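You operate a simulated robot arm through the tools that you are given. There is no shell and no other tool. Be economical: measure what you need, move in short steps, check, and stop when the job is done.

The job below is to be done with a simulated robot arm. You get a single attempt, and the scene is never put back.

TASK
Put things in order on the worktop. At the end: the clear dosing ball stands where the jam jar (marked "Plum") stood; the yellow felt pad stands where the red brush stood; the jam jar from the worktop stands where the yellow felt pad stood; the red brush stands on top of the pink pad; whatever was shut is shut again. Leave all else as you found it, and nothing knocked over.

It is judged by the outcome, as a careful person would: the job done as asked, and still so three seconds after it is handed in. It fails if anything else is knocked over, pushed out of place, dropped, spilled or broken.

THE ROBOT
A 7-joint arm with a two-finger parallel gripper, fixed in place. Base frame: the origin is at the foot of the arm, x ahead of it, y to its left, z up; the work surface is at about z = 0. Lengths are in m, angles in rad, forces in N, time in s.
With the tool pointing down near the work surface it reaches from about 0.24 to 0.62 m from the base axis. Its first joint turns from -1.152 to 1.152 rad. Payload 2.6 kg.
The tool frame sits at the grasp point between the pads (the TCP): z along the fingers, y along the line on which they close. The tips reach 0.03 m beyond it. Largest opening 0.094 m; finger width 0.028, thickness 0.01; the body of the gripper, 0.05 by 0.096 m, starts 0.055 m behind the TCP.
Orientation is told as [roll, pitch, yaw] about the base's x, y, z axes, in that order, counted from this pose: with the fingers straight down and closing along the base's y, the tool's x points along the base's -x, its y along +y and its z along -z.

THE INTERFACE
- The arm moves only by the tool drive_tool. Its argument "steps" is text: rows parted by semicolons, each of 7 numbers parted by spaces: the finger opening in cm, from 0 to 9.4, then the shift along the base's x, y, z in cm, then the turn, a rotation vector about the base's x, y, z in rad. In form: jaw tx ty tz wx wy wz; .... A call has 1 to 10 rows; each row shifts and turns the commanded pose from where the row before left it. Rows are played at 5 a second. More than 0.05 m and 0.15 rad between two rows, or a gripper value outside its range, and nothing of the call is played. A pose out of reach is approached as far as the arm can. The call stops where the force on the tool passes 40 N (or 10 N more than at its start, if that is more) or the arm is blocked; 0.2 s more then pass. The fingers move at their own pace (about 0.072 m/s each) and stop on an object; they squeeze with about 23 N. The grip force told is the motor's: it shows also when the fingers shut on nothing. Time passes only in rows, and 0.2 s behind the last, so rows that do not move let the fingers close. The reply holds the time, the measured pose of the TCP, the force on the tool along the base axes, the opening and the grip force, in the units named above and with some noise.
- Cameras (640 x 400 px; columns grow to the right, rows downward): "scene" is fixed at [0.037, 0.4368, 0.5561]; the picture's right is [-0.74, -0.67, 0.00], its down [-0.43, 0.48, -0.76] and it looks along [0.51, -0.57, -0.65] (base axes); focal length 346 px, centre (320, 200). "wrist" rides on the gripper at [0.076, 0.014, -0.103] in the tool frame; the picture's right is [-0.18, 0.98, 0.00], its down [-0.75, -0.14, -0.64] and it looks along [-0.63, -0.12, 0.77] (tool axes); focal length 243 px, centre (320, 200). There is no depth. A picture from a camera that has moved, and an enlarged one, comes with that camera's place and axes in the base frame and with its lens.
- camera(camera): a new picture of that camera. The clock stands still meanwhile.
- zoom(camera, box): a new picture of the part [left, top, right, bottom] of that camera's present view, enlarged. The clock stands still meanwhile.
- job_done(): hands the job in; it is judged then, once.

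Work in short steps. Places have to be worked out from the pictures, the camera data and where the tool is seen: move nearer, look again, correct. Check each grasp and each placing, and mend what went wrong. You have 120 turns and 84 pictures in all, those below and enlarged ones among them. Open the gripper and draw the arm clear of the work before you hand the job in, unless the task says otherwise; then end with one line.

The tools are called as name(argument=value, ...) on one line, values as JSON. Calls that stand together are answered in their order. drive_tool: Moves the arm, as the interface text tells. Its arguments: {"type":"object","properties":{"steps":{"type":"string"}},"required":["steps"]} The other tools are called the same way: camera (camera) takes a picture; zoom (camera, box) takes an enlarged picture of a part of a camera's view; job_done () hands the job in.

At the start:

```text
time_s: 0.0
tcp_pos: [0.3848, 0.0622, 0.2684]
tool_rot: [0.0, 0.0, 0.001]
contact_force: [0.2, -0.5, -0.4]
width: 0.0938
finger_force: 0.2
```

scene: 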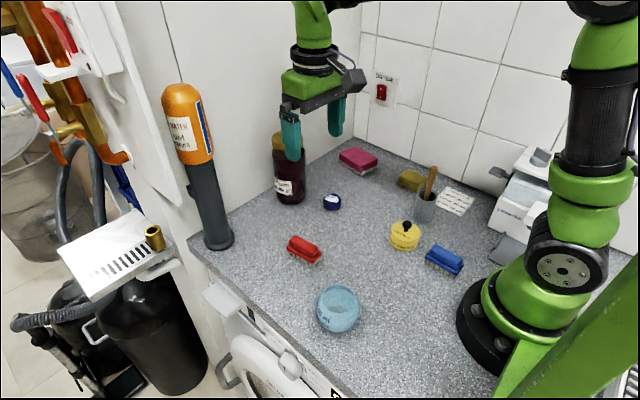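
wrist: 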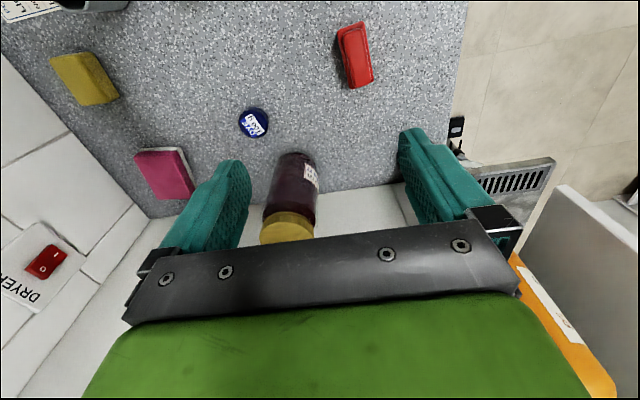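

The overview shows the jar, brushes, pads and ball. I'll zoom in to identify each of them.

zoom(camera="scene", box=[250, 120, 490, 270])

zoom(camera="scene", box=[180, 220, 420, 370])

```text
2.67 times, centred on (370, 195) of scene
camera zoom: at [0.037, 0.4368, 0.5561], right [-0.74, -0.67, 0.0], down [-0.43, 0.48, -0.76], along [0.51, -0.57, -0.65], focal length 922 px, centre (187, 213)
```

zoom: 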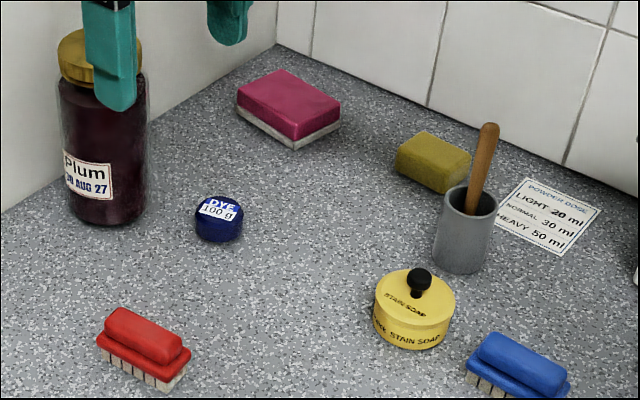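

```text
2.67 times, centred on (300, 295) of scene
camera zoom: at [0.037, 0.4368, 0.5561], right [-0.74, -0.67, 0.0], down [-0.43, 0.48, -0.76], along [0.51, -0.57, -0.65], focal length 922 px, centre (373, -53)
```

zoom: 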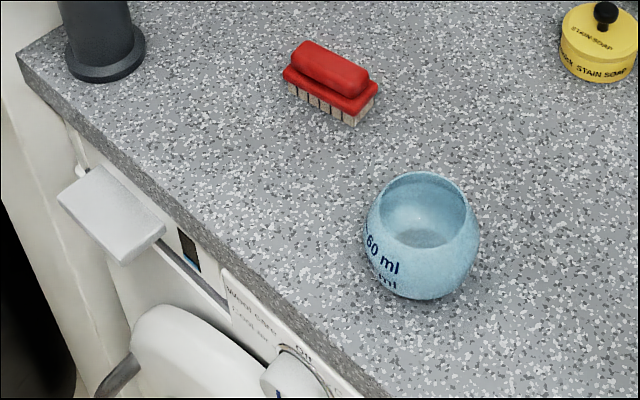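

The yellow felt pad is the olive-yellow block near (0.34, -0.25), and the yellow round tin is a distractor. I estimate the red brush at (0.375, 0.106), yawed about 0.1, the pink pad at (0.49, -0.23), the jar at (0.54, -0.01) and the ball at (0.235, 0.17). Order: brush, pad, jar, ball. I move above the brush first.

drive_tool(steps="9.4 -0.5 2.2 -2 0 0 0.05; 9.4 -0.5 2.2 -3.5 0 0 0.05; 9.4 0 0 -4 0 0 0; 9.4 0 0 -3 0 0 0")

camera(camera="wrist")

```text
time_s: 1.0
tcp_pos: [0.3746, 0.1064, 0.1435]
tool_rot: [0.001, 0.0, 0.1]
contact_force: [0.5, 0.7, 0.1]
width: 0.0939
finger_force: 0.1
```

```text
79 pictures are left
camera wrist: at [0.2982, 0.1134, 0.2462], right [0.09, 1.0, 0.0], down [0.76, -0.07, 0.64], along [0.64, -0.06, -0.77], focal length 243 px, centre (320, 200)
```

wrist: 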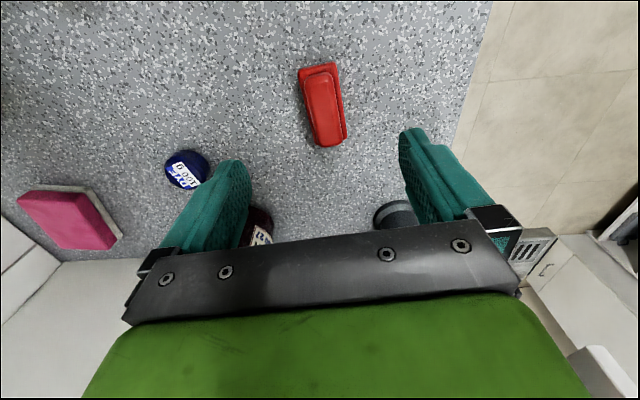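

The brush lies under the TCP, about 4 mm back in x. I descend and close on it.

drive_tool(steps="9.4 -0.4 0.2 -3.5 0 0 -0.02; 9.4 0 0 -3.5 0 0 0; 9.4 0 0 -3.1 0 0 0; 6 0 0 0 0 0 0; 2 0 0 0 0 0 0; 0 0 0 0 0 0 0; 0 0 0 0 0 0 0; 0 0 0 0 0 0 0")

camera(camera="wrist")

zoom(camera="scene", box=[220, 180, 400, 292])

```text
time_s: 2.8
tcp_pos: [0.3714, 0.1078, 0.0425]
tool_rot: [0.0, -0.001, 0.079]
contact_force: [1.3, 0.3, 0.3]
width: 0.0332
finger_force: 22.5
```

```text
78 pictures are left
camera wrist: at [0.2954, 0.1161, 0.1453], right [0.11, 0.99, 0.0], down [0.76, -0.08, 0.64], along [0.64, -0.07, -0.77], focal length 243 px, centre (320, 200)
```

wrist: 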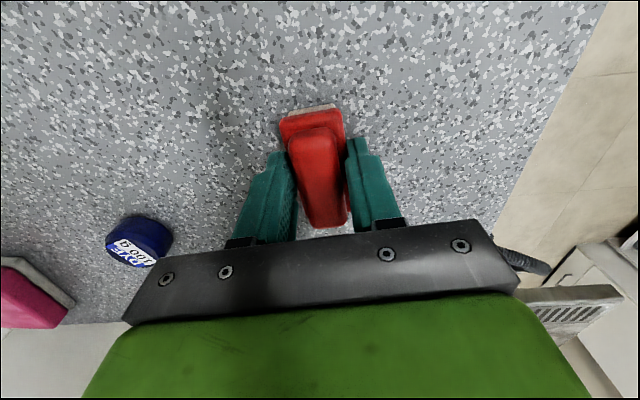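

```text
3.56 times, centred on (310, 236) of scene
camera zoom: at [0.037, 0.4368, 0.5561], right [-0.74, -0.67, 0.0], down [-0.43, 0.48, -0.76], along [0.51, -0.57, -0.65], focal length 1229 px, centre (356, 72)
```

zoom: 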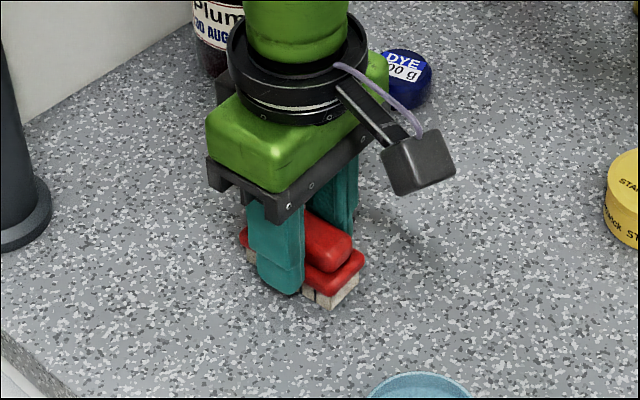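

The brush is held at a width of 33 mm, centred near (0.372, 0.108), which I note as the yellow pad's target. I lift it and carry it toward the pink pad.

drive_tool(steps="0 0 0 -0 0 0 0; 0 0 0 4 0 0 0; 0 0 0 4.5 0 0 0; 0 0 -4 3 0 0 0; 0 0.3 -4.8 0 0 0 0; 0 0.3 -4.8 0 0 0 0; 0 0.5 -4.8 0 0 0 0; 0 1 -4.8 0 0 0 0; 0 1 -4.8 0 0 0 0; 0 2 -4 0 0 0 0")

camera(camera="wrist")

camera(camera="scene")

```text
time_s: 5.0
tcp_pos: [0.422, -0.2129, 0.1565]
tool_rot: [0.0, -0.001, 0.079]
contact_force: [0.7, 0.2, -0.1]
width: 0.0328
finger_force: 22.9
```

```text
76 pictures are left
camera wrist: at [0.3462, -0.2041, 0.2595], right [0.11, 0.99, 0.0], down [0.76, -0.08, 0.64], along [0.64, -0.07, -0.77], focal length 243 px, centre (320, 200)
```

wrist: 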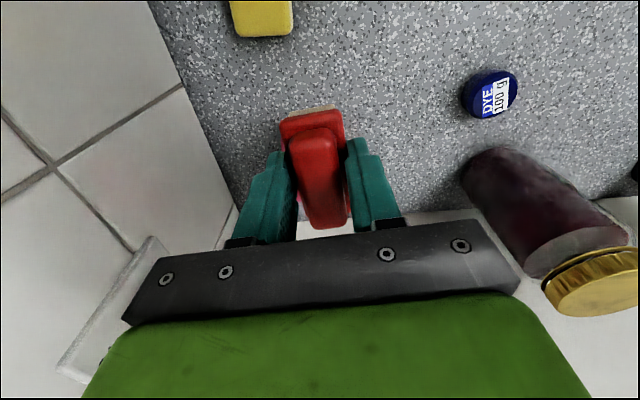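

```text
75 pictures are left
```

scene: 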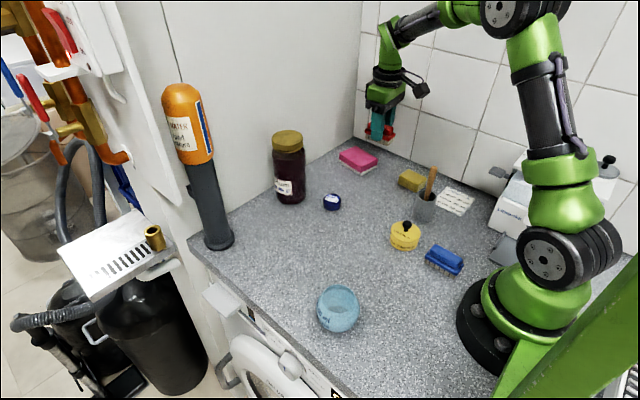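

The pink pad is hidden behind the held brush in the wrist view, so I zoom the scene camera to get the pad's corners.

zoom(camera="scene", box=[310, 110, 450, 198])

```text
4.55 times, centred on (380, 154) of scene
camera zoom: at [0.0369, 0.4368, 0.5561], right [-0.74, -0.67, 0.0], down [-0.43, 0.48, -0.76], along [0.51, -0.57, -0.65], focal length 1571 px, centre (47, 409)
```

zoom: 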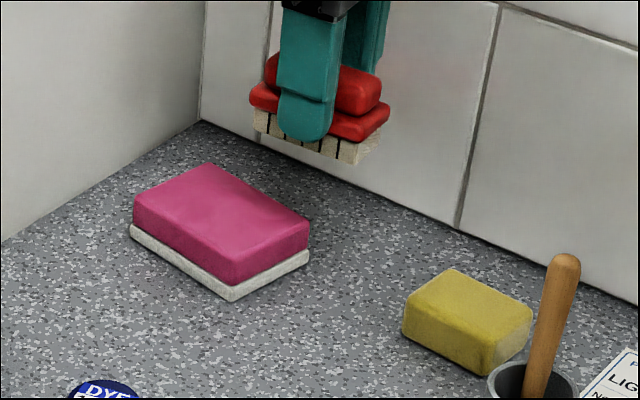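

From the corners, the pad is centred near (0.496, -0.233) with its top around 0.03 and a yaw of about -0.14. I align above it and lower partway.

drive_tool(steps="0 2.5 -0.7 0 0 0 -0.08; 0 2.5 -0.7 0 0 0 -0.07; 0 2.4 -0.6 0 0 0 -0.07; 0 0 0 -3 0 0 0; 0 0 0 -2.4 0 0 0; 0 0 0 0 0 0 0")

zoom(camera="scene", box=[310, 110, 450, 198])

camera(camera="wrist")

```text
time_s: 6.4
tcp_pos: [0.4953, -0.2317, 0.1033]
tool_rot: [0.0, 0.001, -0.141]
contact_force: [0.1, 0.6, 0.2]
width: 0.0331
finger_force: 22.8
```

```text
4.55 times, centred on (380, 154) of scene
camera zoom: at [0.037, 0.4368, 0.5561], right [-0.74, -0.67, 0.0], down [-0.43, 0.48, -0.76], along [0.51, -0.57, -0.65], focal length 1571 px, centre (47, 409)
```

zoom: 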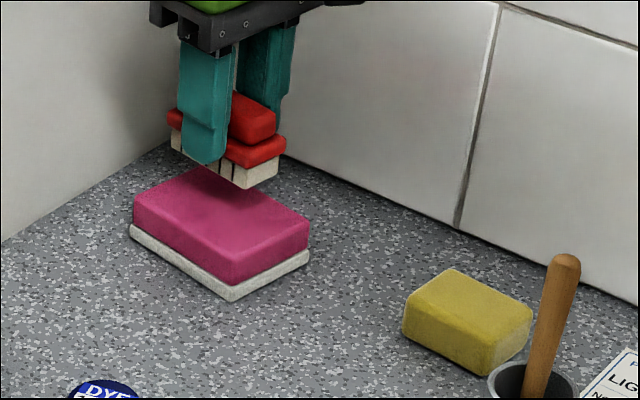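

```text
72 pictures are left
camera wrist: at [0.4227, -0.2074, 0.2056], right [0.32, 0.95, 0.0], down [0.73, -0.25, 0.64], along [0.61, -0.21, -0.77], focal length 243 px, centre (320, 200)
```

wrist: 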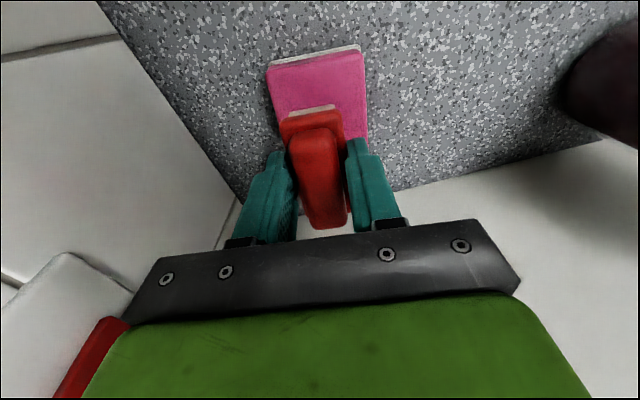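

The alignment is good, with perhaps a 3 mm y correction needed. I lower gently to contact.

drive_tool(steps="0 -0.1 0.3 -1.5 0 0 0; 0 0 0 -0.8 0 0 0; 0 0 0 -0.3 0 0 0; 0 0 0 -0.2 0 0 0; 0 0 0 0 0 0 0")

zoom(camera="scene", box=[310, 110, 450, 198])

```text
time_s: 7.6
tcp_pos: [0.4947, -0.2291, 0.0757]
tool_rot: [0.0, -0.002, -0.141]
contact_force: [-1.0, 0.2, -0.5]
width: 0.0331
finger_force: 22.9
```

```text
4.55 times, centred on (380, 154) of scene
camera zoom: at [0.037, 0.4368, 0.5561], right [-0.74, -0.67, 0.0], down [-0.43, 0.48, -0.76], along [0.51, -0.57, -0.65], focal length 1571 px, centre (47, 409)
```

zoom: 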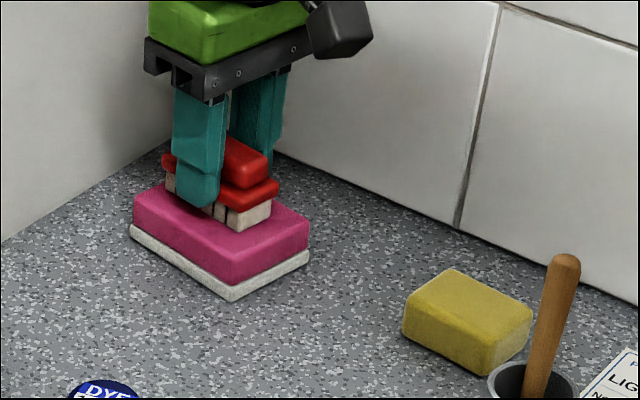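

It hasn't touched yet, so I take small steps down to contact.

drive_tool(steps="0 0 0 -0.15 0 0 0; 0 0 0 -0.15 0 0 0; 0 0 0 0 0 0 0")

```text
time_s: 8.4
tcp_pos: [0.4945, -0.2293, 0.0742]
tool_rot: [-0.002, -0.002, -0.142]
contact_force: [-4.8, 2.1, 14.3]
width: 0.0334
finger_force: 22.9
```

A contact force of 14 N shows the brush is seated on the pad. I ease off 1 mm, open, and rise.

drive_tool(steps="0 0 0 0.12 0 0 0; 4.5 0 0 0 0 0 0; 6 0 0 0 0 0 0; 6 0 0 0 0 0 0; 6 0 0 3 0 0 0; 6 0 0 4 0 0 0; 6 0 0 4 0 0 0")

zoom(camera="scene", box=[310, 110, 450, 198])

camera(camera="wrist")

```text
time_s: 10.0
tcp_pos: [0.4953, -0.2298, 0.1844]
tool_rot: [0.0, 0.0, -0.142]
contact_force: [-0.1, 0.2, 0.2]
width: 0.0599
finger_force: 0.0
```

```text
4.55 times, centred on (380, 154) of scene
camera zoom: at [0.037, 0.4368, 0.5561], right [-0.74, -0.67, 0.0], down [-0.43, 0.48, -0.76], along [0.51, -0.57, -0.65], focal length 1571 px, centre (47, 409)
```

zoom: 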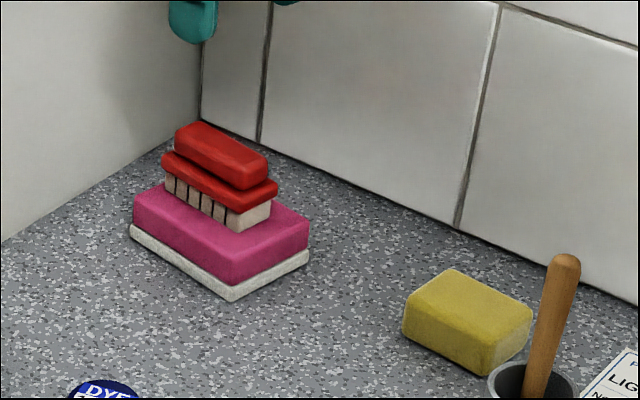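

```text
69 pictures are left
camera wrist: at [0.4221, -0.2041, 0.2877], right [0.32, 0.95, 0.0], down [0.73, -0.25, 0.64], along [0.61, -0.21, -0.77], focal length 243 px, centre (320, 200)
```

wrist: 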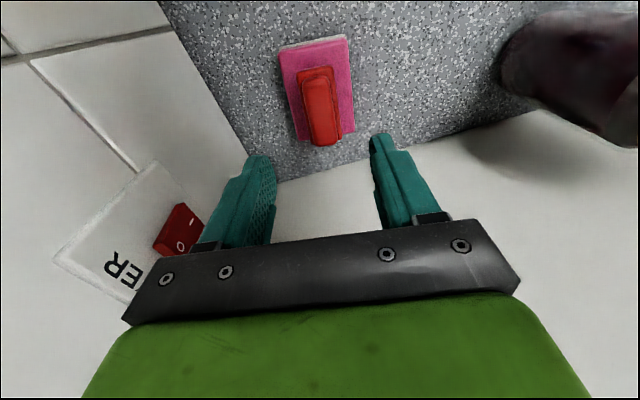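

The brush sits squarely on the pink pad. I judge the yellow pad to be centred near (0.337, -0.251), about 0.053 × 0.046, with a yaw of about -0.1. I go above it.

drive_tool(steps="9 -4 -0.5 0 0 0 0.04; 9 -4 -0.6 0 0 0 0; 9 -4 -0.5 0 0 0 0; 9 -3.8 -0.5 -1 0 0 0; 9 0 0 -3 0 0 0; 9 0 0 0 0 0 0")

camera(camera="wrist")

camera(camera="scene")

```text
time_s: 11.4
tcp_pos: [0.3369, -0.2495, 0.144]
tool_rot: [0.0, 0.0, -0.1]
contact_force: [0.3, -0.2, 0.0]
width: 0.09
finger_force: 0.1
```

```text
68 pictures are left
camera wrist: at [0.2634, -0.2274, 0.2469], right [0.28, 0.96, 0.0], down [0.74, -0.22, 0.64], along [0.62, -0.18, -0.77], focal length 243 px, centre (320, 200)
```

wrist: 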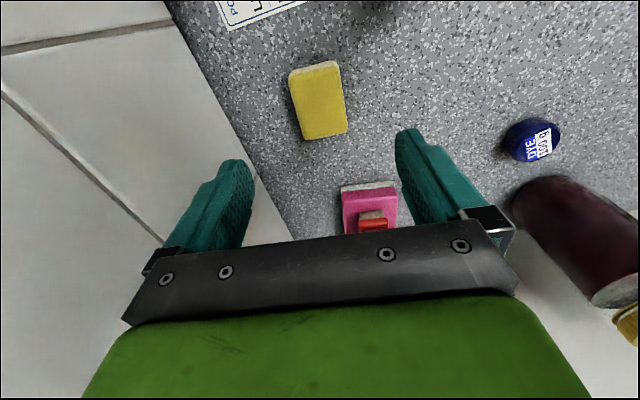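

```text
67 pictures are left
```

scene: 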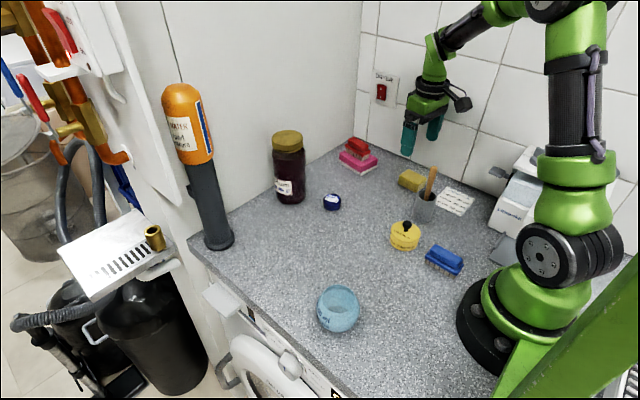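

The pad is confirmed at about (0.335, -0.2485) with yaw -0.09, centred under the tool. I descend and grip.

drive_tool(steps="9 -0.2 0.1 -4 0 0 0; 9 0 0 -4 0 0 0; 9 0 0 -2.8 0 0 0; 5 0 0 0 0 0 0; 3 0 0 0 0 0 0; 2 0 0 0 0 0 0; 2 0 0 0 0 0 0")

camera(camera="wrist")

```text
time_s: 13.0
tcp_pos: [0.3345, -0.2486, 0.0366]
tool_rot: [0.0, 0.001, -0.1]
contact_force: [-0.4, -0.2, -0.3]
width: 0.0441
finger_force: 22.6
```

```text
66 pictures are left
camera wrist: at [0.2624, -0.2268, 0.1383], right [0.28, 0.96, 0.0], down [0.74, -0.22, 0.64], along [0.62, -0.18, -0.77], focal length 243 px, centre (320, 200)
```

wrist: 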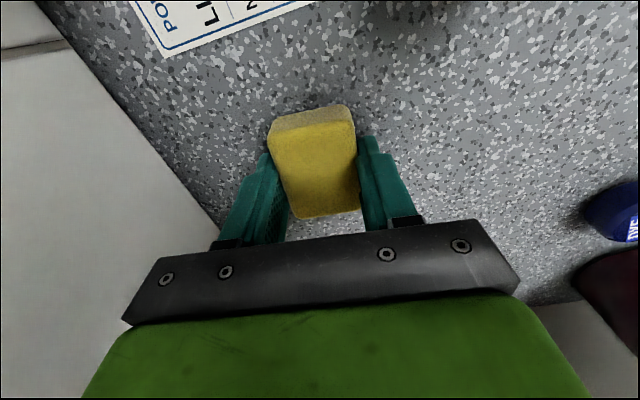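

The pad is gripped at a width of 44 mm and its original centre was (0.3355, -0.2486). I lift it and carry it to the brush's old spot at (0.372, 0.108).

drive_tool(steps="2 0 0 0 0 0 0; 2 0 0 4 0 0 0; 2 0 0 4.5 0 0 0; 2 2 1 4 0 0 0; 2 1 4.7 0 0 0 0.06; 2 0.5 4.7 0 0 0 0.06; 2 0.2 4.8 0 0 0 0.06; 2 0 4.8 0 0 0 0; 2 0 4.8 0 0 0 0; 2 0 4.8 0 0 0 0")

drive_tool(steps="2 0 4.4 0 0 0 0; 2 0 1.6 0 0 0 0; 2 0 0 -4 0 0 0; 2 0 0 -3 0 0 0; 2 0 0 0 0 0 0")

camera(camera="scene")

```text
time_s: 15.2
tcp_pos: [0.3714, 0.0472, 0.1609]
tool_rot: [0.002, 0.0, 0.077]
contact_force: [-0.2, -0.3, -0.5]
width: 0.0436
finger_force: 23.2
```

```text
time_s: 16.4
tcp_pos: [0.3702, 0.1075, 0.0903]
tool_rot: [-0.002, 0.001, 0.08]
contact_force: [-0.4, 0.8, -0.5]
width: 0.0439
finger_force: 23.2
```

```text
65 pictures are left
```

scene: 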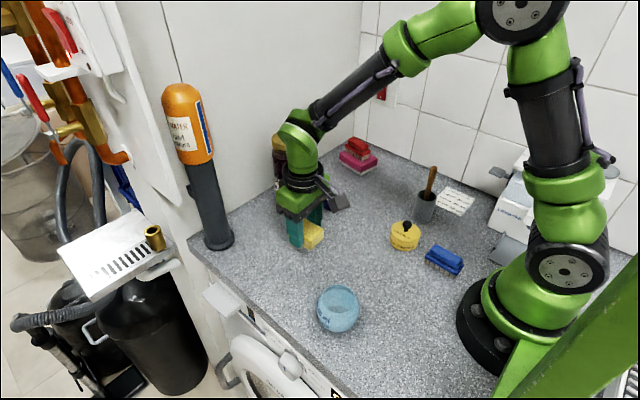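

The pad is above its spot. I lower it to the pick height in small steps near the end, watching for contact.

drive_tool(steps="2 0 0 -3 0 0 0; 2 0 0 -1.6 0 0 0; 2 0 0 -0.4 0 0 0; 2 0 0 -0.2 0 0 0; 2 0 0 0 0 0 0")

```text
time_s: 17.6
tcp_pos: [0.3711, 0.1061, 0.0399]
tool_rot: [0.0, 0.001, 0.078]
contact_force: [0.3, -0.1, -0.3]
width: 0.0438
finger_force: 23.1
```

It's about 3 mm above pick height, so I continue down.

drive_tool(steps="2 0 0.1 -0.2 0 0 0; 2 0 0 -0.15 0 0 0; 2 0 0 0 0 0 0")

```text
time_s: 18.4
tcp_pos: [0.3719, 0.1086, 0.035]
tool_rot: [-0.001, -0.001, 0.079]
contact_force: [-0.8, 0.1, 4.2]
width: 0.0436
finger_force: 23.1
```

It has touched down lightly with 4 N. I release and rise.

drive_tool(steps="5 0 0 0 0 0 0; 7 0 0 0 0 0 0; 7 0 0 0 0 0 0; 7 0 0 4 0 0 0; 9.4 0 0 4.5 0 0 0; 9.4 0 0 4.5 0 0 0")

camera(camera="wrist")

camera(camera="scene")

```text
time_s: 19.8
tcp_pos: [0.371, 0.1085, 0.1659]
tool_rot: [0.0, -0.001, 0.08]
contact_force: [-0.7, 0.1, -0.2]
width: 0.0939
finger_force: 0.1
```

```text
64 pictures are left
camera wrist: at [0.2953, 0.1169, 0.2689], right [0.11, 0.99, 0.0], down [0.76, -0.08, 0.64], along [0.64, -0.07, -0.77], focal length 243 px, centre (320, 200)
```

wrist: 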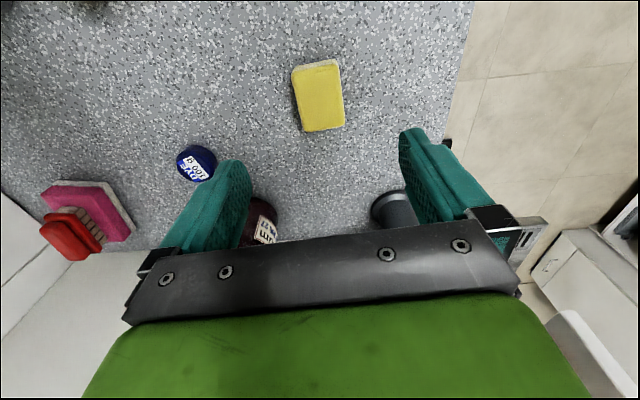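

```text
63 pictures are left
```

scene: 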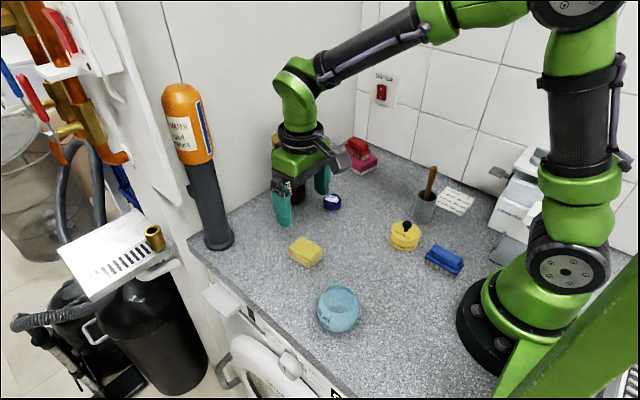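

The yellow pad is now at the brush's old place. Next is the jar: I move aside so both cameras can see it unobstructed.

drive_tool(steps="9.4 -0.5 -4 2 0 0 -0.04; 9.4 -0.5 -4 2 0 0 -0.04; 9.4 -0.5 -4 2 0 0 0; 9.4 -0.5 -4 0 0 0 0; 9.4 0 0 0 0 0 0")

camera(camera="wrist")

zoom(camera="scene", box=[230, 110, 390, 210])

```text
time_s: 21.0
tcp_pos: [0.3523, -0.052, 0.2239]
tool_rot: [0.0, 0.001, 0.001]
contact_force: [0.2, 0.0, -0.4]
width: 0.0941
finger_force: 0.1
```

```text
62 pictures are left
camera wrist: at [0.2764, -0.0382, 0.3271], right [0.18, 0.98, 0.0], down [0.75, -0.14, 0.64], along [0.63, -0.12, -0.77], focal length 243 px, centre (320, 200)
```

wrist: 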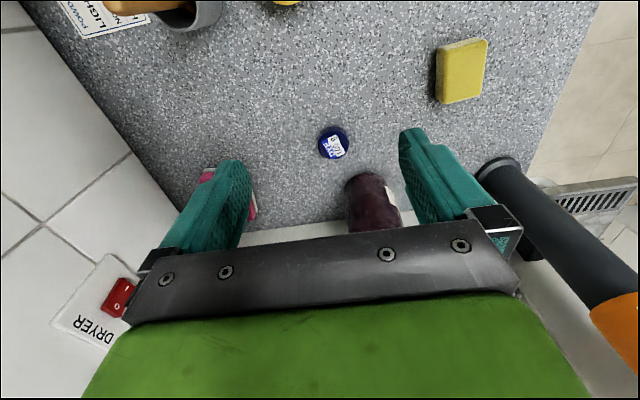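

```text
4.00 times, centred on (310, 160) of scene
camera zoom: at [0.037, 0.4368, 0.5561], right [-0.74, -0.67, 0.0], down [-0.43, 0.48, -0.76], along [0.51, -0.57, -0.65], focal length 1382 px, centre (360, 360)
```

zoom: 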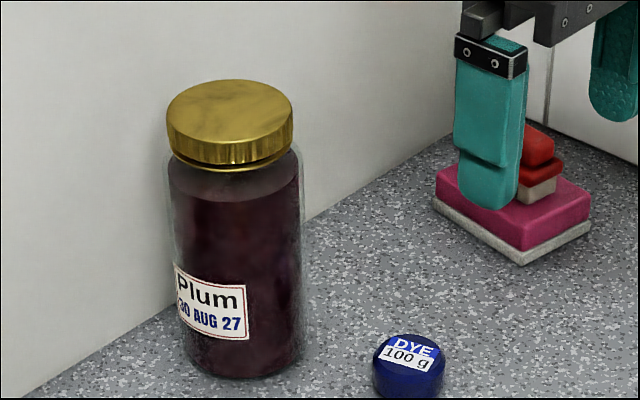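

The jar's lid top is near z ≈ 0.164, the body is about 0.077 wide, and the centre is around (0.534, -0.010). I'll view it from higher and closer to refine its y before straddling it.

drive_tool(steps="9.4 2.5 1 2.5 0 0 0; 9.4 2.5 1 2.5 0 0 0; 9.4 2.5 1.2 2.5 0 0 0; 9.4 2.3 1 0 0 0 0; 9.4 0 0 0 0 0 0")

camera(camera="wrist")

```text
time_s: 22.2
tcp_pos: [0.4499, -0.0096, 0.2997]
tool_rot: [0.001, 0.0, 0.0]
contact_force: [0.2, -0.1, 0.1]
width: 0.0938
finger_force: 0.2
```

```text
60 pictures are left
camera wrist: at [0.3749, 0.005, 0.4024], right [0.18, 0.98, 0.0], down [0.75, -0.14, 0.64], along [0.63, -0.12, -0.77], focal length 243 px, centre (320, 200)
```

wrist: 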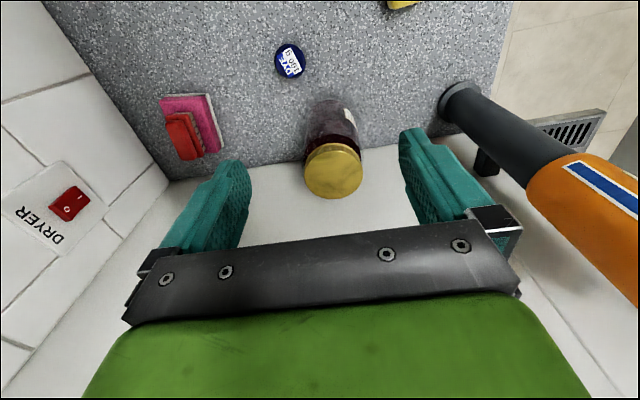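

The lid is centred near (0.532, -0.008) with a diameter of about 0.069. I move above it and descend partway.

drive_tool(steps="9.4 4.2 0.1 0 0 0 0; 9.4 4.1 0 0 0 0 0; 9.4 0 0 -4 0 0 0; 9.4 0 0 -4 0 0 0; 9.4 0 0 0 0 0 0")

camera(camera="wrist")

zoom(camera="scene", box=[210, 60, 370, 210])

```text
time_s: 23.4
tcp_pos: [0.5324, -0.0089, 0.2194]
tool_rot: [-0.001, 0.001, -0.002]
contact_force: [-0.5, -1.1, 0.4]
width: 0.094
finger_force: 0.1
```

```text
59 pictures are left
camera wrist: at [0.4576, 0.0054, 0.3233], right [0.19, 0.98, 0.0], down [0.75, -0.14, 0.64], along [0.63, -0.12, -0.77], focal length 243 px, centre (320, 200)
```

wrist: 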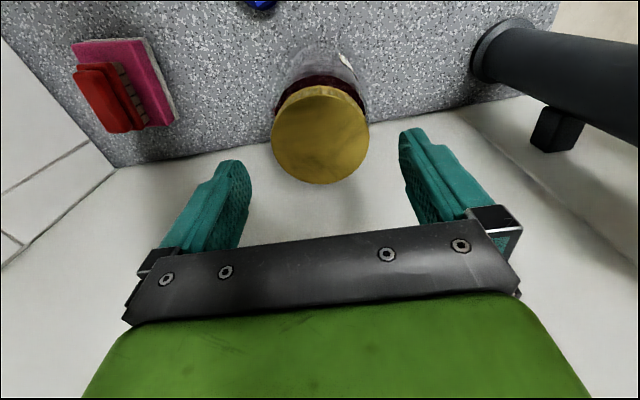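

```text
2.67 times, centred on (290, 135) of scene
camera zoom: at [0.037, 0.4368, 0.5561], right [-0.74, -0.67, 0.0], down [-0.43, 0.48, -0.76], along [0.51, -0.57, -0.65], focal length 922 px, centre (400, 373)
```

zoom: 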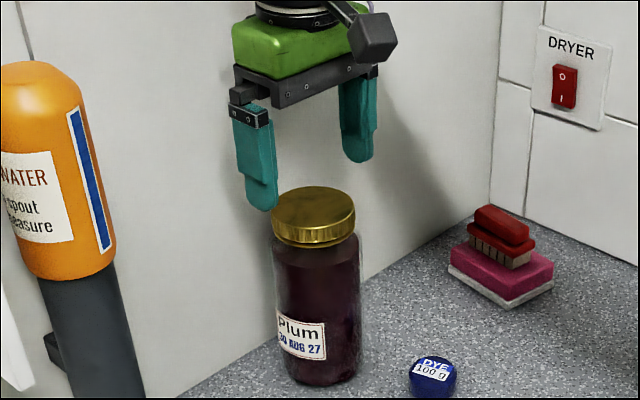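

The lid is centred between the fingers at (0.530, -0.0085). I descend around the jar to TCP z ≈ 0.118.

drive_tool(steps="9.4 -0.1 0 -3 0 0 0; 9.4 0 0 -3 0 0 0; 9.4 0 0 -2.5 0 0 0; 9.4 0 0 -1.5 0 0 0; 9.4 0 0 0 0 0 0")

zoom(camera="scene", box=[210, 60, 370, 210])

```text
time_s: 24.6
tcp_pos: [0.5323, -0.0094, 0.1195]
tool_rot: [0.0, -0.001, -0.004]
contact_force: [-0.7, 0.3, -0.1]
width: 0.0942
finger_force: 0.0
```

```text
2.67 times, centred on (290, 135) of scene
camera zoom: at [0.037, 0.4368, 0.5561], right [-0.74, -0.67, 0.0], down [-0.43, 0.48, -0.76], along [0.51, -0.57, -0.65], focal length 922 px, centre (400, 373)
```

zoom: 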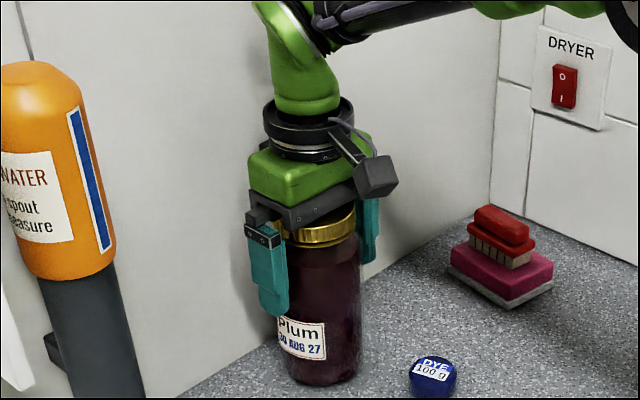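

The fingers straddle the jar with no contact. I close on the body.

drive_tool(steps="8.4 0 0 0 0 0 0; 7.8 0 0 0 0 0 0; 7 0 0 0 0 0 0; 6.5 0 0 0 0 0 0; 6.5 0 0 0 0 0 0")

camera(camera="wrist")

```text
time_s: 25.8
tcp_pos: [0.5325, -0.0095, 0.121]
tool_rot: [0.001, 0.001, 0.0]
contact_force: [0.9, -1.8, -0.1]
width: 0.0815
finger_force: 22.6
```

```text
56 pictures are left
camera wrist: at [0.457, 0.0051, 0.2233], right [0.18, 0.98, 0.0], down [0.75, -0.14, 0.64], along [0.63, -0.12, -0.77], focal length 243 px, centre (320, 200)
```

wrist: 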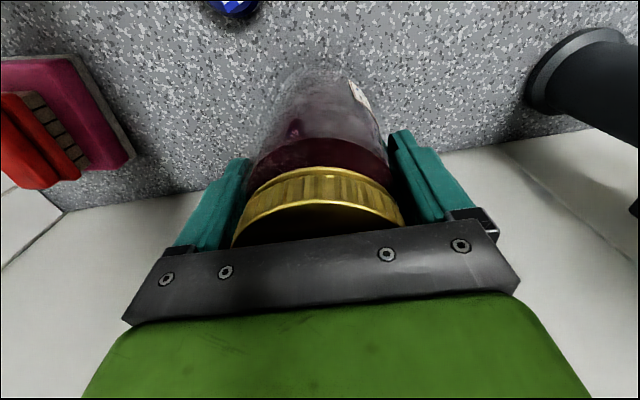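

The jar is gripped at an opening of 81.5 mm. I lift it straight up, then bring it back along -x before going sideways.

drive_tool(steps="6.5 0 0 1 0 0 0; 6.5 0 0 2 0 0 0; 6.5 0 0 3 0 0 0; 6.5 0 0 3 0 0 0; 6.5 0 0 0 0 0 0")

camera(camera="scene")

```text
time_s: 27.0
tcp_pos: [0.5313, -0.0086, 0.2107]
tool_rot: [-0.001, -0.001, 0.0]
contact_force: [-0.5, 0.2, -8.4]
width: 0.0812
finger_force: 22.6
```

```text
55 pictures are left
```

scene: 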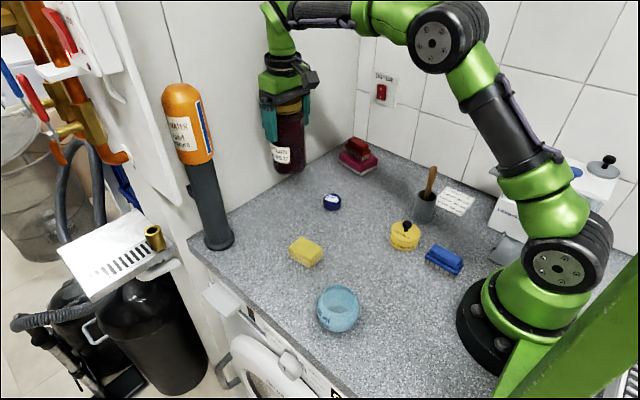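

The jar hangs securely at about 0.86 kg. I move it back in -x, then in -y, with gentle steps.

drive_tool(steps="6.5 -1.5 0 0 0 0 0; 6.5 -2.8 0 0 0 0 0; 6.5 -2.8 -0.5 0 0 0 0; 6.5 -2.8 -1.5 0 0 0 0; 6.5 -2.8 -2 0 0 0 0; 6.5 -1.8 -3 0 0 0 0; 6.5 0 -3 0 0 0 0; 6.5 0 -3 0 0 0 0; 6.5 0 -3 0 0 0 0; 6.5 0 -2 0 0 0 0")

drive_tool(steps="6.5 0 -2 0 0 0 0; 6.5 0 -2.5 0 0 0 0; 6.5 -1.5 -1.5 0 0 0 0; 6.5 -2 0 0 0 0 0; 6.5 -1.3 0 0 0 0 0; 6.5 0 0 0 0 0 0")

zoom(camera="scene", box=[320, 60, 500, 230])

camera(camera="wrist")

```text
time_s: 29.2
tcp_pos: [0.3853, -0.1883, 0.2106]
tool_rot: [0.0, -0.002, -0.003]
contact_force: [0.3, -0.4, -8.0]
width: 0.0814
finger_force: 23.0
```

```text
time_s: 30.6
tcp_pos: [0.3392, -0.2478, 0.2104]
tool_rot: [0.0, -0.001, -0.001]
contact_force: [-0.9, -0.3, -8.8]
width: 0.0815
finger_force: 23.3
```

```text
2.35 times, centred on (410, 145) of scene
camera zoom: at [0.037, 0.4367, 0.5561], right [-0.74, -0.67, 0.0], down [-0.43, 0.48, -0.76], along [0.51, -0.57, -0.65], focal length 813 px, centre (108, 329)
```

zoom: 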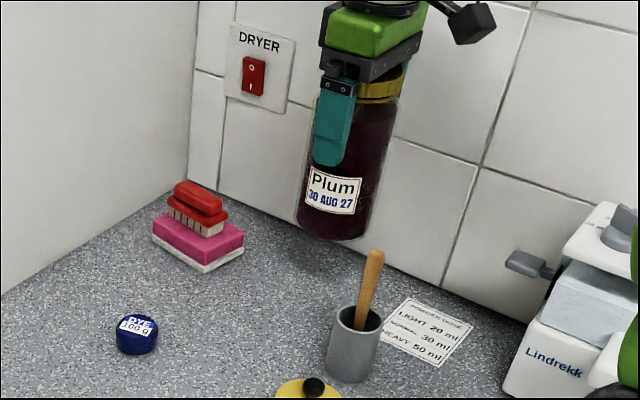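

```text
53 pictures are left
camera wrist: at [0.2635, -0.2341, 0.3131], right [0.18, 0.98, 0.0], down [0.75, -0.14, 0.64], along [0.63, -0.12, -0.77], focal length 243 px, centre (320, 200)
```

wrist: 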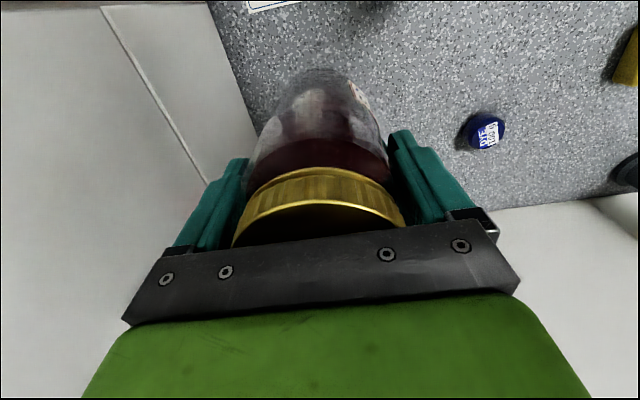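

The jar is over the pad's old spot. I lower it slowly.

drive_tool(steps="6.5 -0.2 -0.1 -2 0 0 0; 6.5 0 0 -3 0 0 0; 6.5 0 0 -2 0 0 0; 6.5 0 0 -1 0 0 0; 6.5 0 0 -0.4 0 0 0; 6.5 0 0 -0.2 0 0 0; 6.5 0 0 0 0 0 0")

```text
time_s: 32.2
tcp_pos: [0.3362, -0.2501, 0.1235]
tool_rot: [-0.001, 0.0, -0.003]
contact_force: [1.5, -0.1, -9.1]
width: 0.0816
finger_force: 23.2
```

It's about 3 mm above the pick height. I lower in 1 mm steps.

drive_tool(steps="6.5 0 0 -0.15 0 0 0; 6.5 0 0 -0.1 0 0 0; 6.5 0 0 0 0 0 0")

```text
time_s: 33.0
tcp_pos: [0.3377, -0.2491, 0.1208]
tool_rot: [0.001, 0.001, -0.001]
contact_force: [0.1, 0.1, -8.9]
width: 0.0816
finger_force: 23.2
```

The full weight is still on the gripper, so I go a bit lower.

drive_tool(steps="6.5 0 0 -0.1 0 0 0; 6.5 0 0 -0.05 0 0 0; 6.5 0 0 0 0 0 0")

```text
time_s: 33.8
tcp_pos: [0.3383, -0.2491, 0.1217]
tool_rot: [-0.001, 0.001, -0.001]
contact_force: [-2.5, 1.6, 0.4]
width: 0.0815
finger_force: 23.2
```

The load has transferred to the surface. I release and rise straight up.

drive_tool(steps="8.8 0 0 0 0 0 0; 9.4 0 0 0 0 0 0; 9.4 0 0 0 0 0 0; 9.4 0 0 3 0 0 0; 9.4 0 0 4 0 0 0; 9.4 0 0 4 0 0 0; 9.4 0 0 2 0 0 0; 9.4 0 0 0 0 0 0")

zoom(camera="scene", box=[320, 60, 500, 230])

zoom(camera="scene", box=[270, 270, 400, 350])

```text
time_s: 35.6
tcp_pos: [0.337, -0.2492, 0.2496]
tool_rot: [0.001, 0.0, 0.0]
contact_force: [-0.7, -0.1, -0.1]
width: 0.0939
finger_force: 0.0
```

```text
2.35 times, centred on (410, 145) of scene
camera zoom: at [0.037, 0.4368, 0.5561], right [-0.74, -0.67, 0.0], down [-0.43, 0.48, -0.76], along [0.51, -0.57, -0.65], focal length 813 px, centre (108, 329)
```

zoom: 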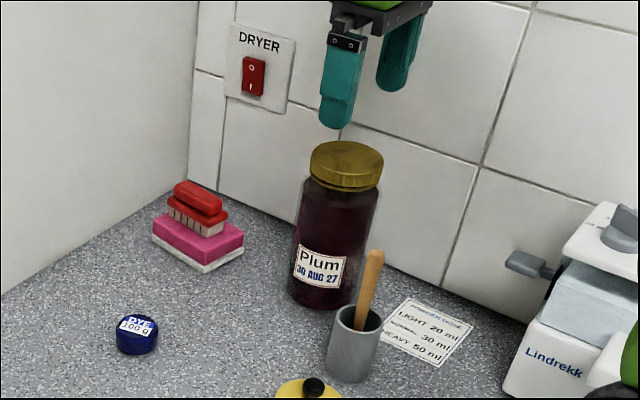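

```text
4.92 times, centred on (335, 310) of scene
camera zoom: at [0.037, 0.4368, 0.5561], right [-0.74, -0.67, 0.0], down [-0.43, 0.48, -0.76], along [0.51, -0.57, -0.65], focal length 1701 px, centre (246, -342)
```

zoom: 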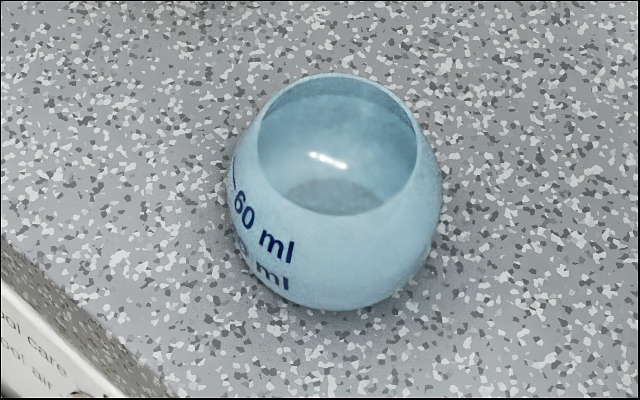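

The jar stands upright at its new spot. Last is the ball, an open vessel near (0.235, 0.170) and about 0.074 wide; I fly over at height.

drive_tool(steps="9.4 1 4.5 0 0 0 0; 9.4 1 4.5 0 0 0 0; 9.4 0 4.8 0 0 0 0; 9.4 0 4.8 0 0 0 0; 9.4 0 4.8 0 0 0 0; 9.4 -1.5 4.5 0 0 0 0; 9.4 -2.5 4 0 0 0 0; 9.4 -2.5 3.5 0 0 0 0; 9.4 -2 3 -2 0 0 0; 9.4 -2 3 -3 0 0 0")

camera(camera="wrist")

```text
time_s: 37.8
tcp_pos: [0.252, 0.1638, 0.2003]
tool_rot: [0.0, 0.001, -0.002]
contact_force: [0.9, 0.4, 0.6]
width: 0.094
finger_force: 0.0
```

```text
50 pictures are left
camera wrist: at [0.1764, 0.1789, 0.3028], right [0.19, 0.98, 0.0], down [0.75, -0.14, 0.64], along [0.63, -0.12, -0.77], focal length 243 px, centre (320, 200)
```

wrist: 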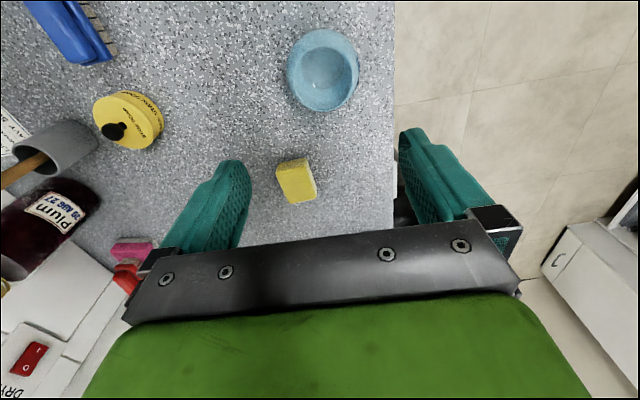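

The ball is at about (0.233, 0.170). I centre over it, descend partway, and check again.

drive_tool(steps="9.4 -1.9 0.7 -2 0 0 0; 9.4 0 0 -4 0 0 0; 9.4 0 0 -2 0 0 0; 9.4 0 0 0 0 0 0")

camera(camera="wrist")

```text
time_s: 38.8
tcp_pos: [0.2317, 0.1729, 0.1181]
tool_rot: [-0.001, 0.0, -0.003]
contact_force: [-1.1, 0.4, 0.3]
width: 0.0937
finger_force: 0.2
```

```text
49 pictures are left
camera wrist: at [0.1568, 0.1862, 0.222], right [0.19, 0.98, 0.0], down [0.75, -0.14, 0.64], along [0.63, -0.12, -0.77], focal length 243 px, centre (320, 200)
```

wrist: 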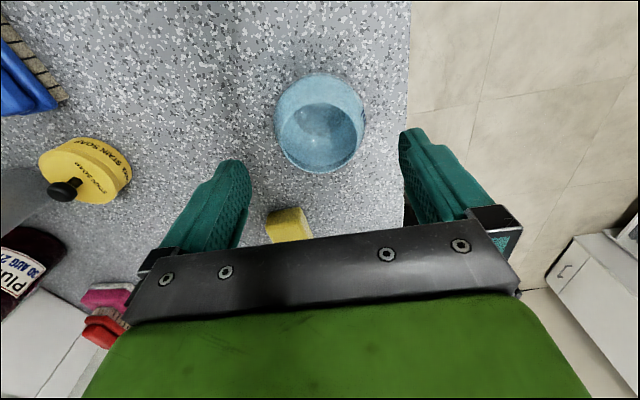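

The ball is centred exactly under the TCP. I descend to its equator and grip.

drive_tool(steps="9.4 0 -0.05 -3 0 0 0; 9.4 0 0 -3 0 0 0; 9.4 0 0 -1.7 0 0 0; 9.4 0 0 0 0 0 0; 8 0 0 0 0 0 0; 7 0 0 0 0 0 0; 6 0 0 0 0 0 0; 6 0 0 0 0 0 0")

camera(camera="wrist")

zoom(camera="scene", box=[250, 220, 430, 350])

```text
time_s: 40.6
tcp_pos: [0.2329, 0.1712, 0.0429]
tool_rot: [0.002, 0.001, 0.0]
contact_force: [-0.2, 0.4, 0.4]
width: 0.074
finger_force: 22.8
```

```text
48 pictures are left
camera wrist: at [0.1574, 0.1859, 0.1456], right [0.18, 0.98, 0.0], down [0.75, -0.14, 0.64], along [0.63, -0.12, -0.77], focal length 243 px, centre (320, 200)
```

wrist: 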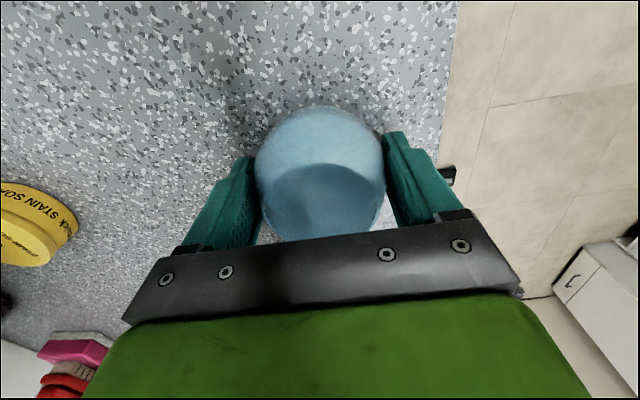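

```text
3.08 times, centred on (340, 285) of scene
camera zoom: at [0.037, 0.4368, 0.5561], right [-0.74, -0.67, 0.0], down [-0.43, 0.48, -0.76], along [0.51, -0.57, -0.65], focal length 1063 px, centre (258, -62)
```

zoom: 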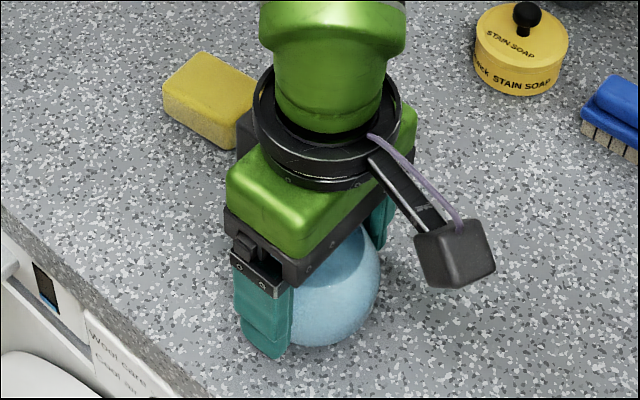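

The ball is gripped at a width of 74 mm. I lift it level and carry it toward the jar's old spot at (0.532, -0.009).

drive_tool(steps="6 0 0 2 0 0 0; 6 0 0 4 0 0 0; 6 0 0 4 0 0 0; 6 3 -2.5 0.5 0 0 0; 6 3.5 -2.7 0 0 0 0; 6 3.5 -2.7 0 0 0 0; 6 3.5 -2.7 0 0 0 0; 6 3.5 -2.7 0 0 0 0; 6 3.5 -2.5 0 0 0 0; 6 0 0 0 0 0 0")

camera(camera="scene")

```text
time_s: 42.8
tcp_pos: [0.4385, 0.0125, 0.1472]
tool_rot: [0.0, 0.001, 0.001]
contact_force: [0.3, -1.3, -0.2]
width: 0.0741
finger_force: 22.8
```

```text
46 pictures are left
```

scene: 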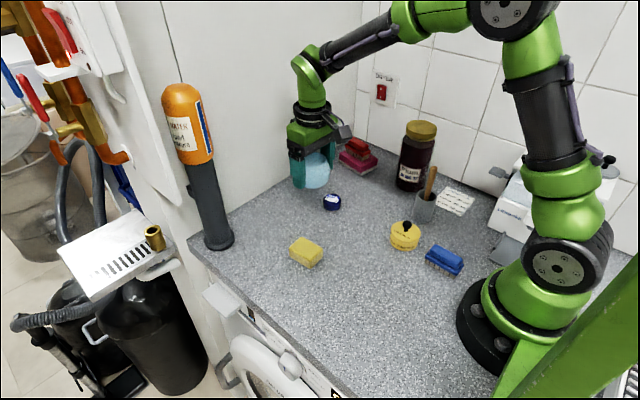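

All is well. I move over the spot and lower it to just above the surface.

drive_tool(steps="6 3.2 -0.8 0 0 0 0; 6 3.2 -0.8 0 0 0 0; 6 2.9 -0.5 0 0 0 0; 6 0 0 -3 0 0 0; 6 0 0 -3.5 0 0 0; 6 0 0 -2.5 0 0 0; 6 0 0 -0.7 0 0 0; 6 0 0 0 0 0 0")

```text
time_s: 44.6
tcp_pos: [0.5301, -0.0078, 0.051]
tool_rot: [-0.001, 0.001, -0.002]
contact_force: [-0.2, 0.4, -0.1]
width: 0.074
finger_force: 23.2
```

It's about 8 mm above pick height. I lower in small steps with slight x/y trim.

drive_tool(steps="6 0.1 -0.1 -0.4 0 0 0; 6 0 0 -0.2 0 0 0; 6 0 0 -0.1 0 0 0; 6 0 0 0 0 0 0")

```text
time_s: 45.6
tcp_pos: [0.5322, -0.0094, 0.0435]
tool_rot: [0.0, 0.001, -0.001]
contact_force: [0.5, -0.6, -0.1]
width: 0.074
finger_force: 23.2
```

There is no contact yet, so I go another millimetre or two.

drive_tool(steps="6 0 0 -0.1 0 0 0; 6 0 0 -0.05 0 0 0; 6 0 0 0 0 0 0")

```text
time_s: 46.4
tcp_pos: [0.5305, -0.0076, 0.0434]
tool_rot: [0.0, -0.001, 0.0]
contact_force: [0.0, -0.4, 0.3]
width: 0.0742
finger_force: 22.6
```

drive_tool(steps="6 0 0 -0.07 0 0 0; 6 0 0 0 0 0 0")

zoom(camera="scene", box=[230, 110, 390, 210])

```text
time_s: 47.0
tcp_pos: [0.5319, -0.0089, 0.0427]
tool_rot: [0.0, -0.001, -0.002]
contact_force: [-1.6, -0.2, 3.6]
width: 0.074
finger_force: 23.1
```

```text
4.00 times, centred on (310, 160) of scene
camera zoom: at [0.0369, 0.4368, 0.5561], right [-0.74, -0.67, 0.0], down [-0.43, 0.48, -0.76], along [0.51, -0.57, -0.65], focal length 1382 px, centre (360, 360)
```

zoom: 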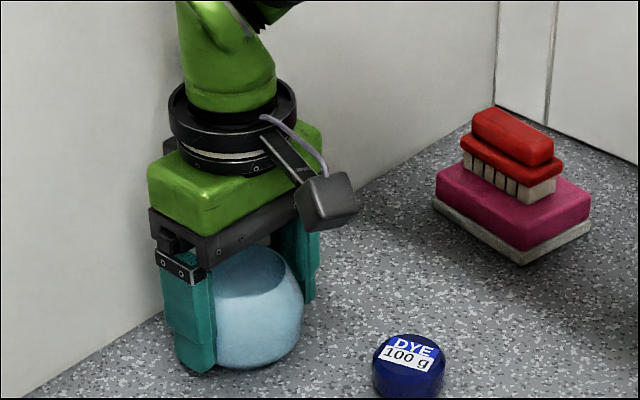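

It has touched down with 3.6 N. I release, rise, and draw the arm clear.

drive_tool(steps="8.2 0 0 0 0 0 0; 9.4 0 0 0 0 0 0; 9.4 0 0 0 0 0 0; 9.4 0 0 3 0 0 0; 9.4 0 0 4 0 0 0; 9.4 0 0 4 0 0 0; 9.4 -2 0 4 0 0 0; 9.4 -4 0 3 0 0 0; 9.4 -4.5 0 1 0 0 0; 9.4 -4.5 -1 0 0 0 0")

drive_tool(steps="9.4 -2 -3.5 0 0 0 0; 9.4 -2 -3.5 0 0 0 0; 9.4 0 0 0 0 0 0; 9.4 0 0 0 0 0 0")

camera(camera="scene")

zoom(camera="scene", box=[230, 110, 470, 270])

```text
time_s: 49.2
tcp_pos: [0.382, -0.0195, 0.232]
tool_rot: [0.0, -0.002, -0.001]
contact_force: [-0.9, 0.0, 1.2]
width: 0.0939
finger_force: 0.1
```

```text
time_s: 50.2
tcp_pos: [0.3413, -0.0902, 0.2321]
tool_rot: [-0.001, 0.0, 0.0]
contact_force: [0.1, -0.6, -0.9]
width: 0.0942
finger_force: 0.0
```

```text
44 pictures are left
```

scene: 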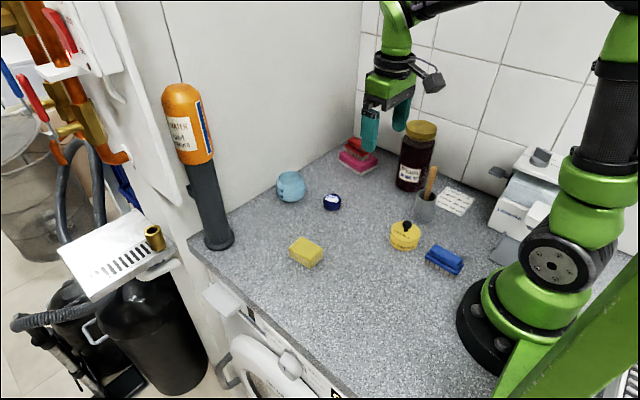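

```text
2.50 times, centred on (350, 190) of scene
camera zoom: at [0.037, 0.4368, 0.5561], right [-0.74, -0.67, 0.0], down [-0.43, 0.48, -0.76], along [0.51, -0.57, -0.65], focal length 864 px, centre (245, 225)
```

zoom: 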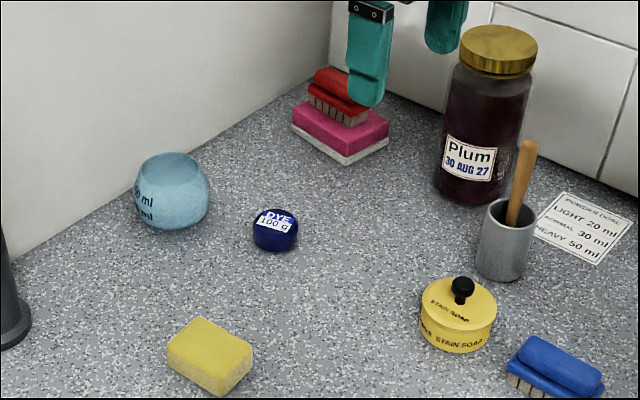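

All four items are in their places and everything else is upright and undisturbed. Nothing was opened, and the arm is clear with the gripper open.

job_done()

```text
The job is handed in.
```

The job is done and handed in: the ball, yellow pad and jar are at their new spots, the red brush is on the pink pad, and nothing was opened or knocked over.
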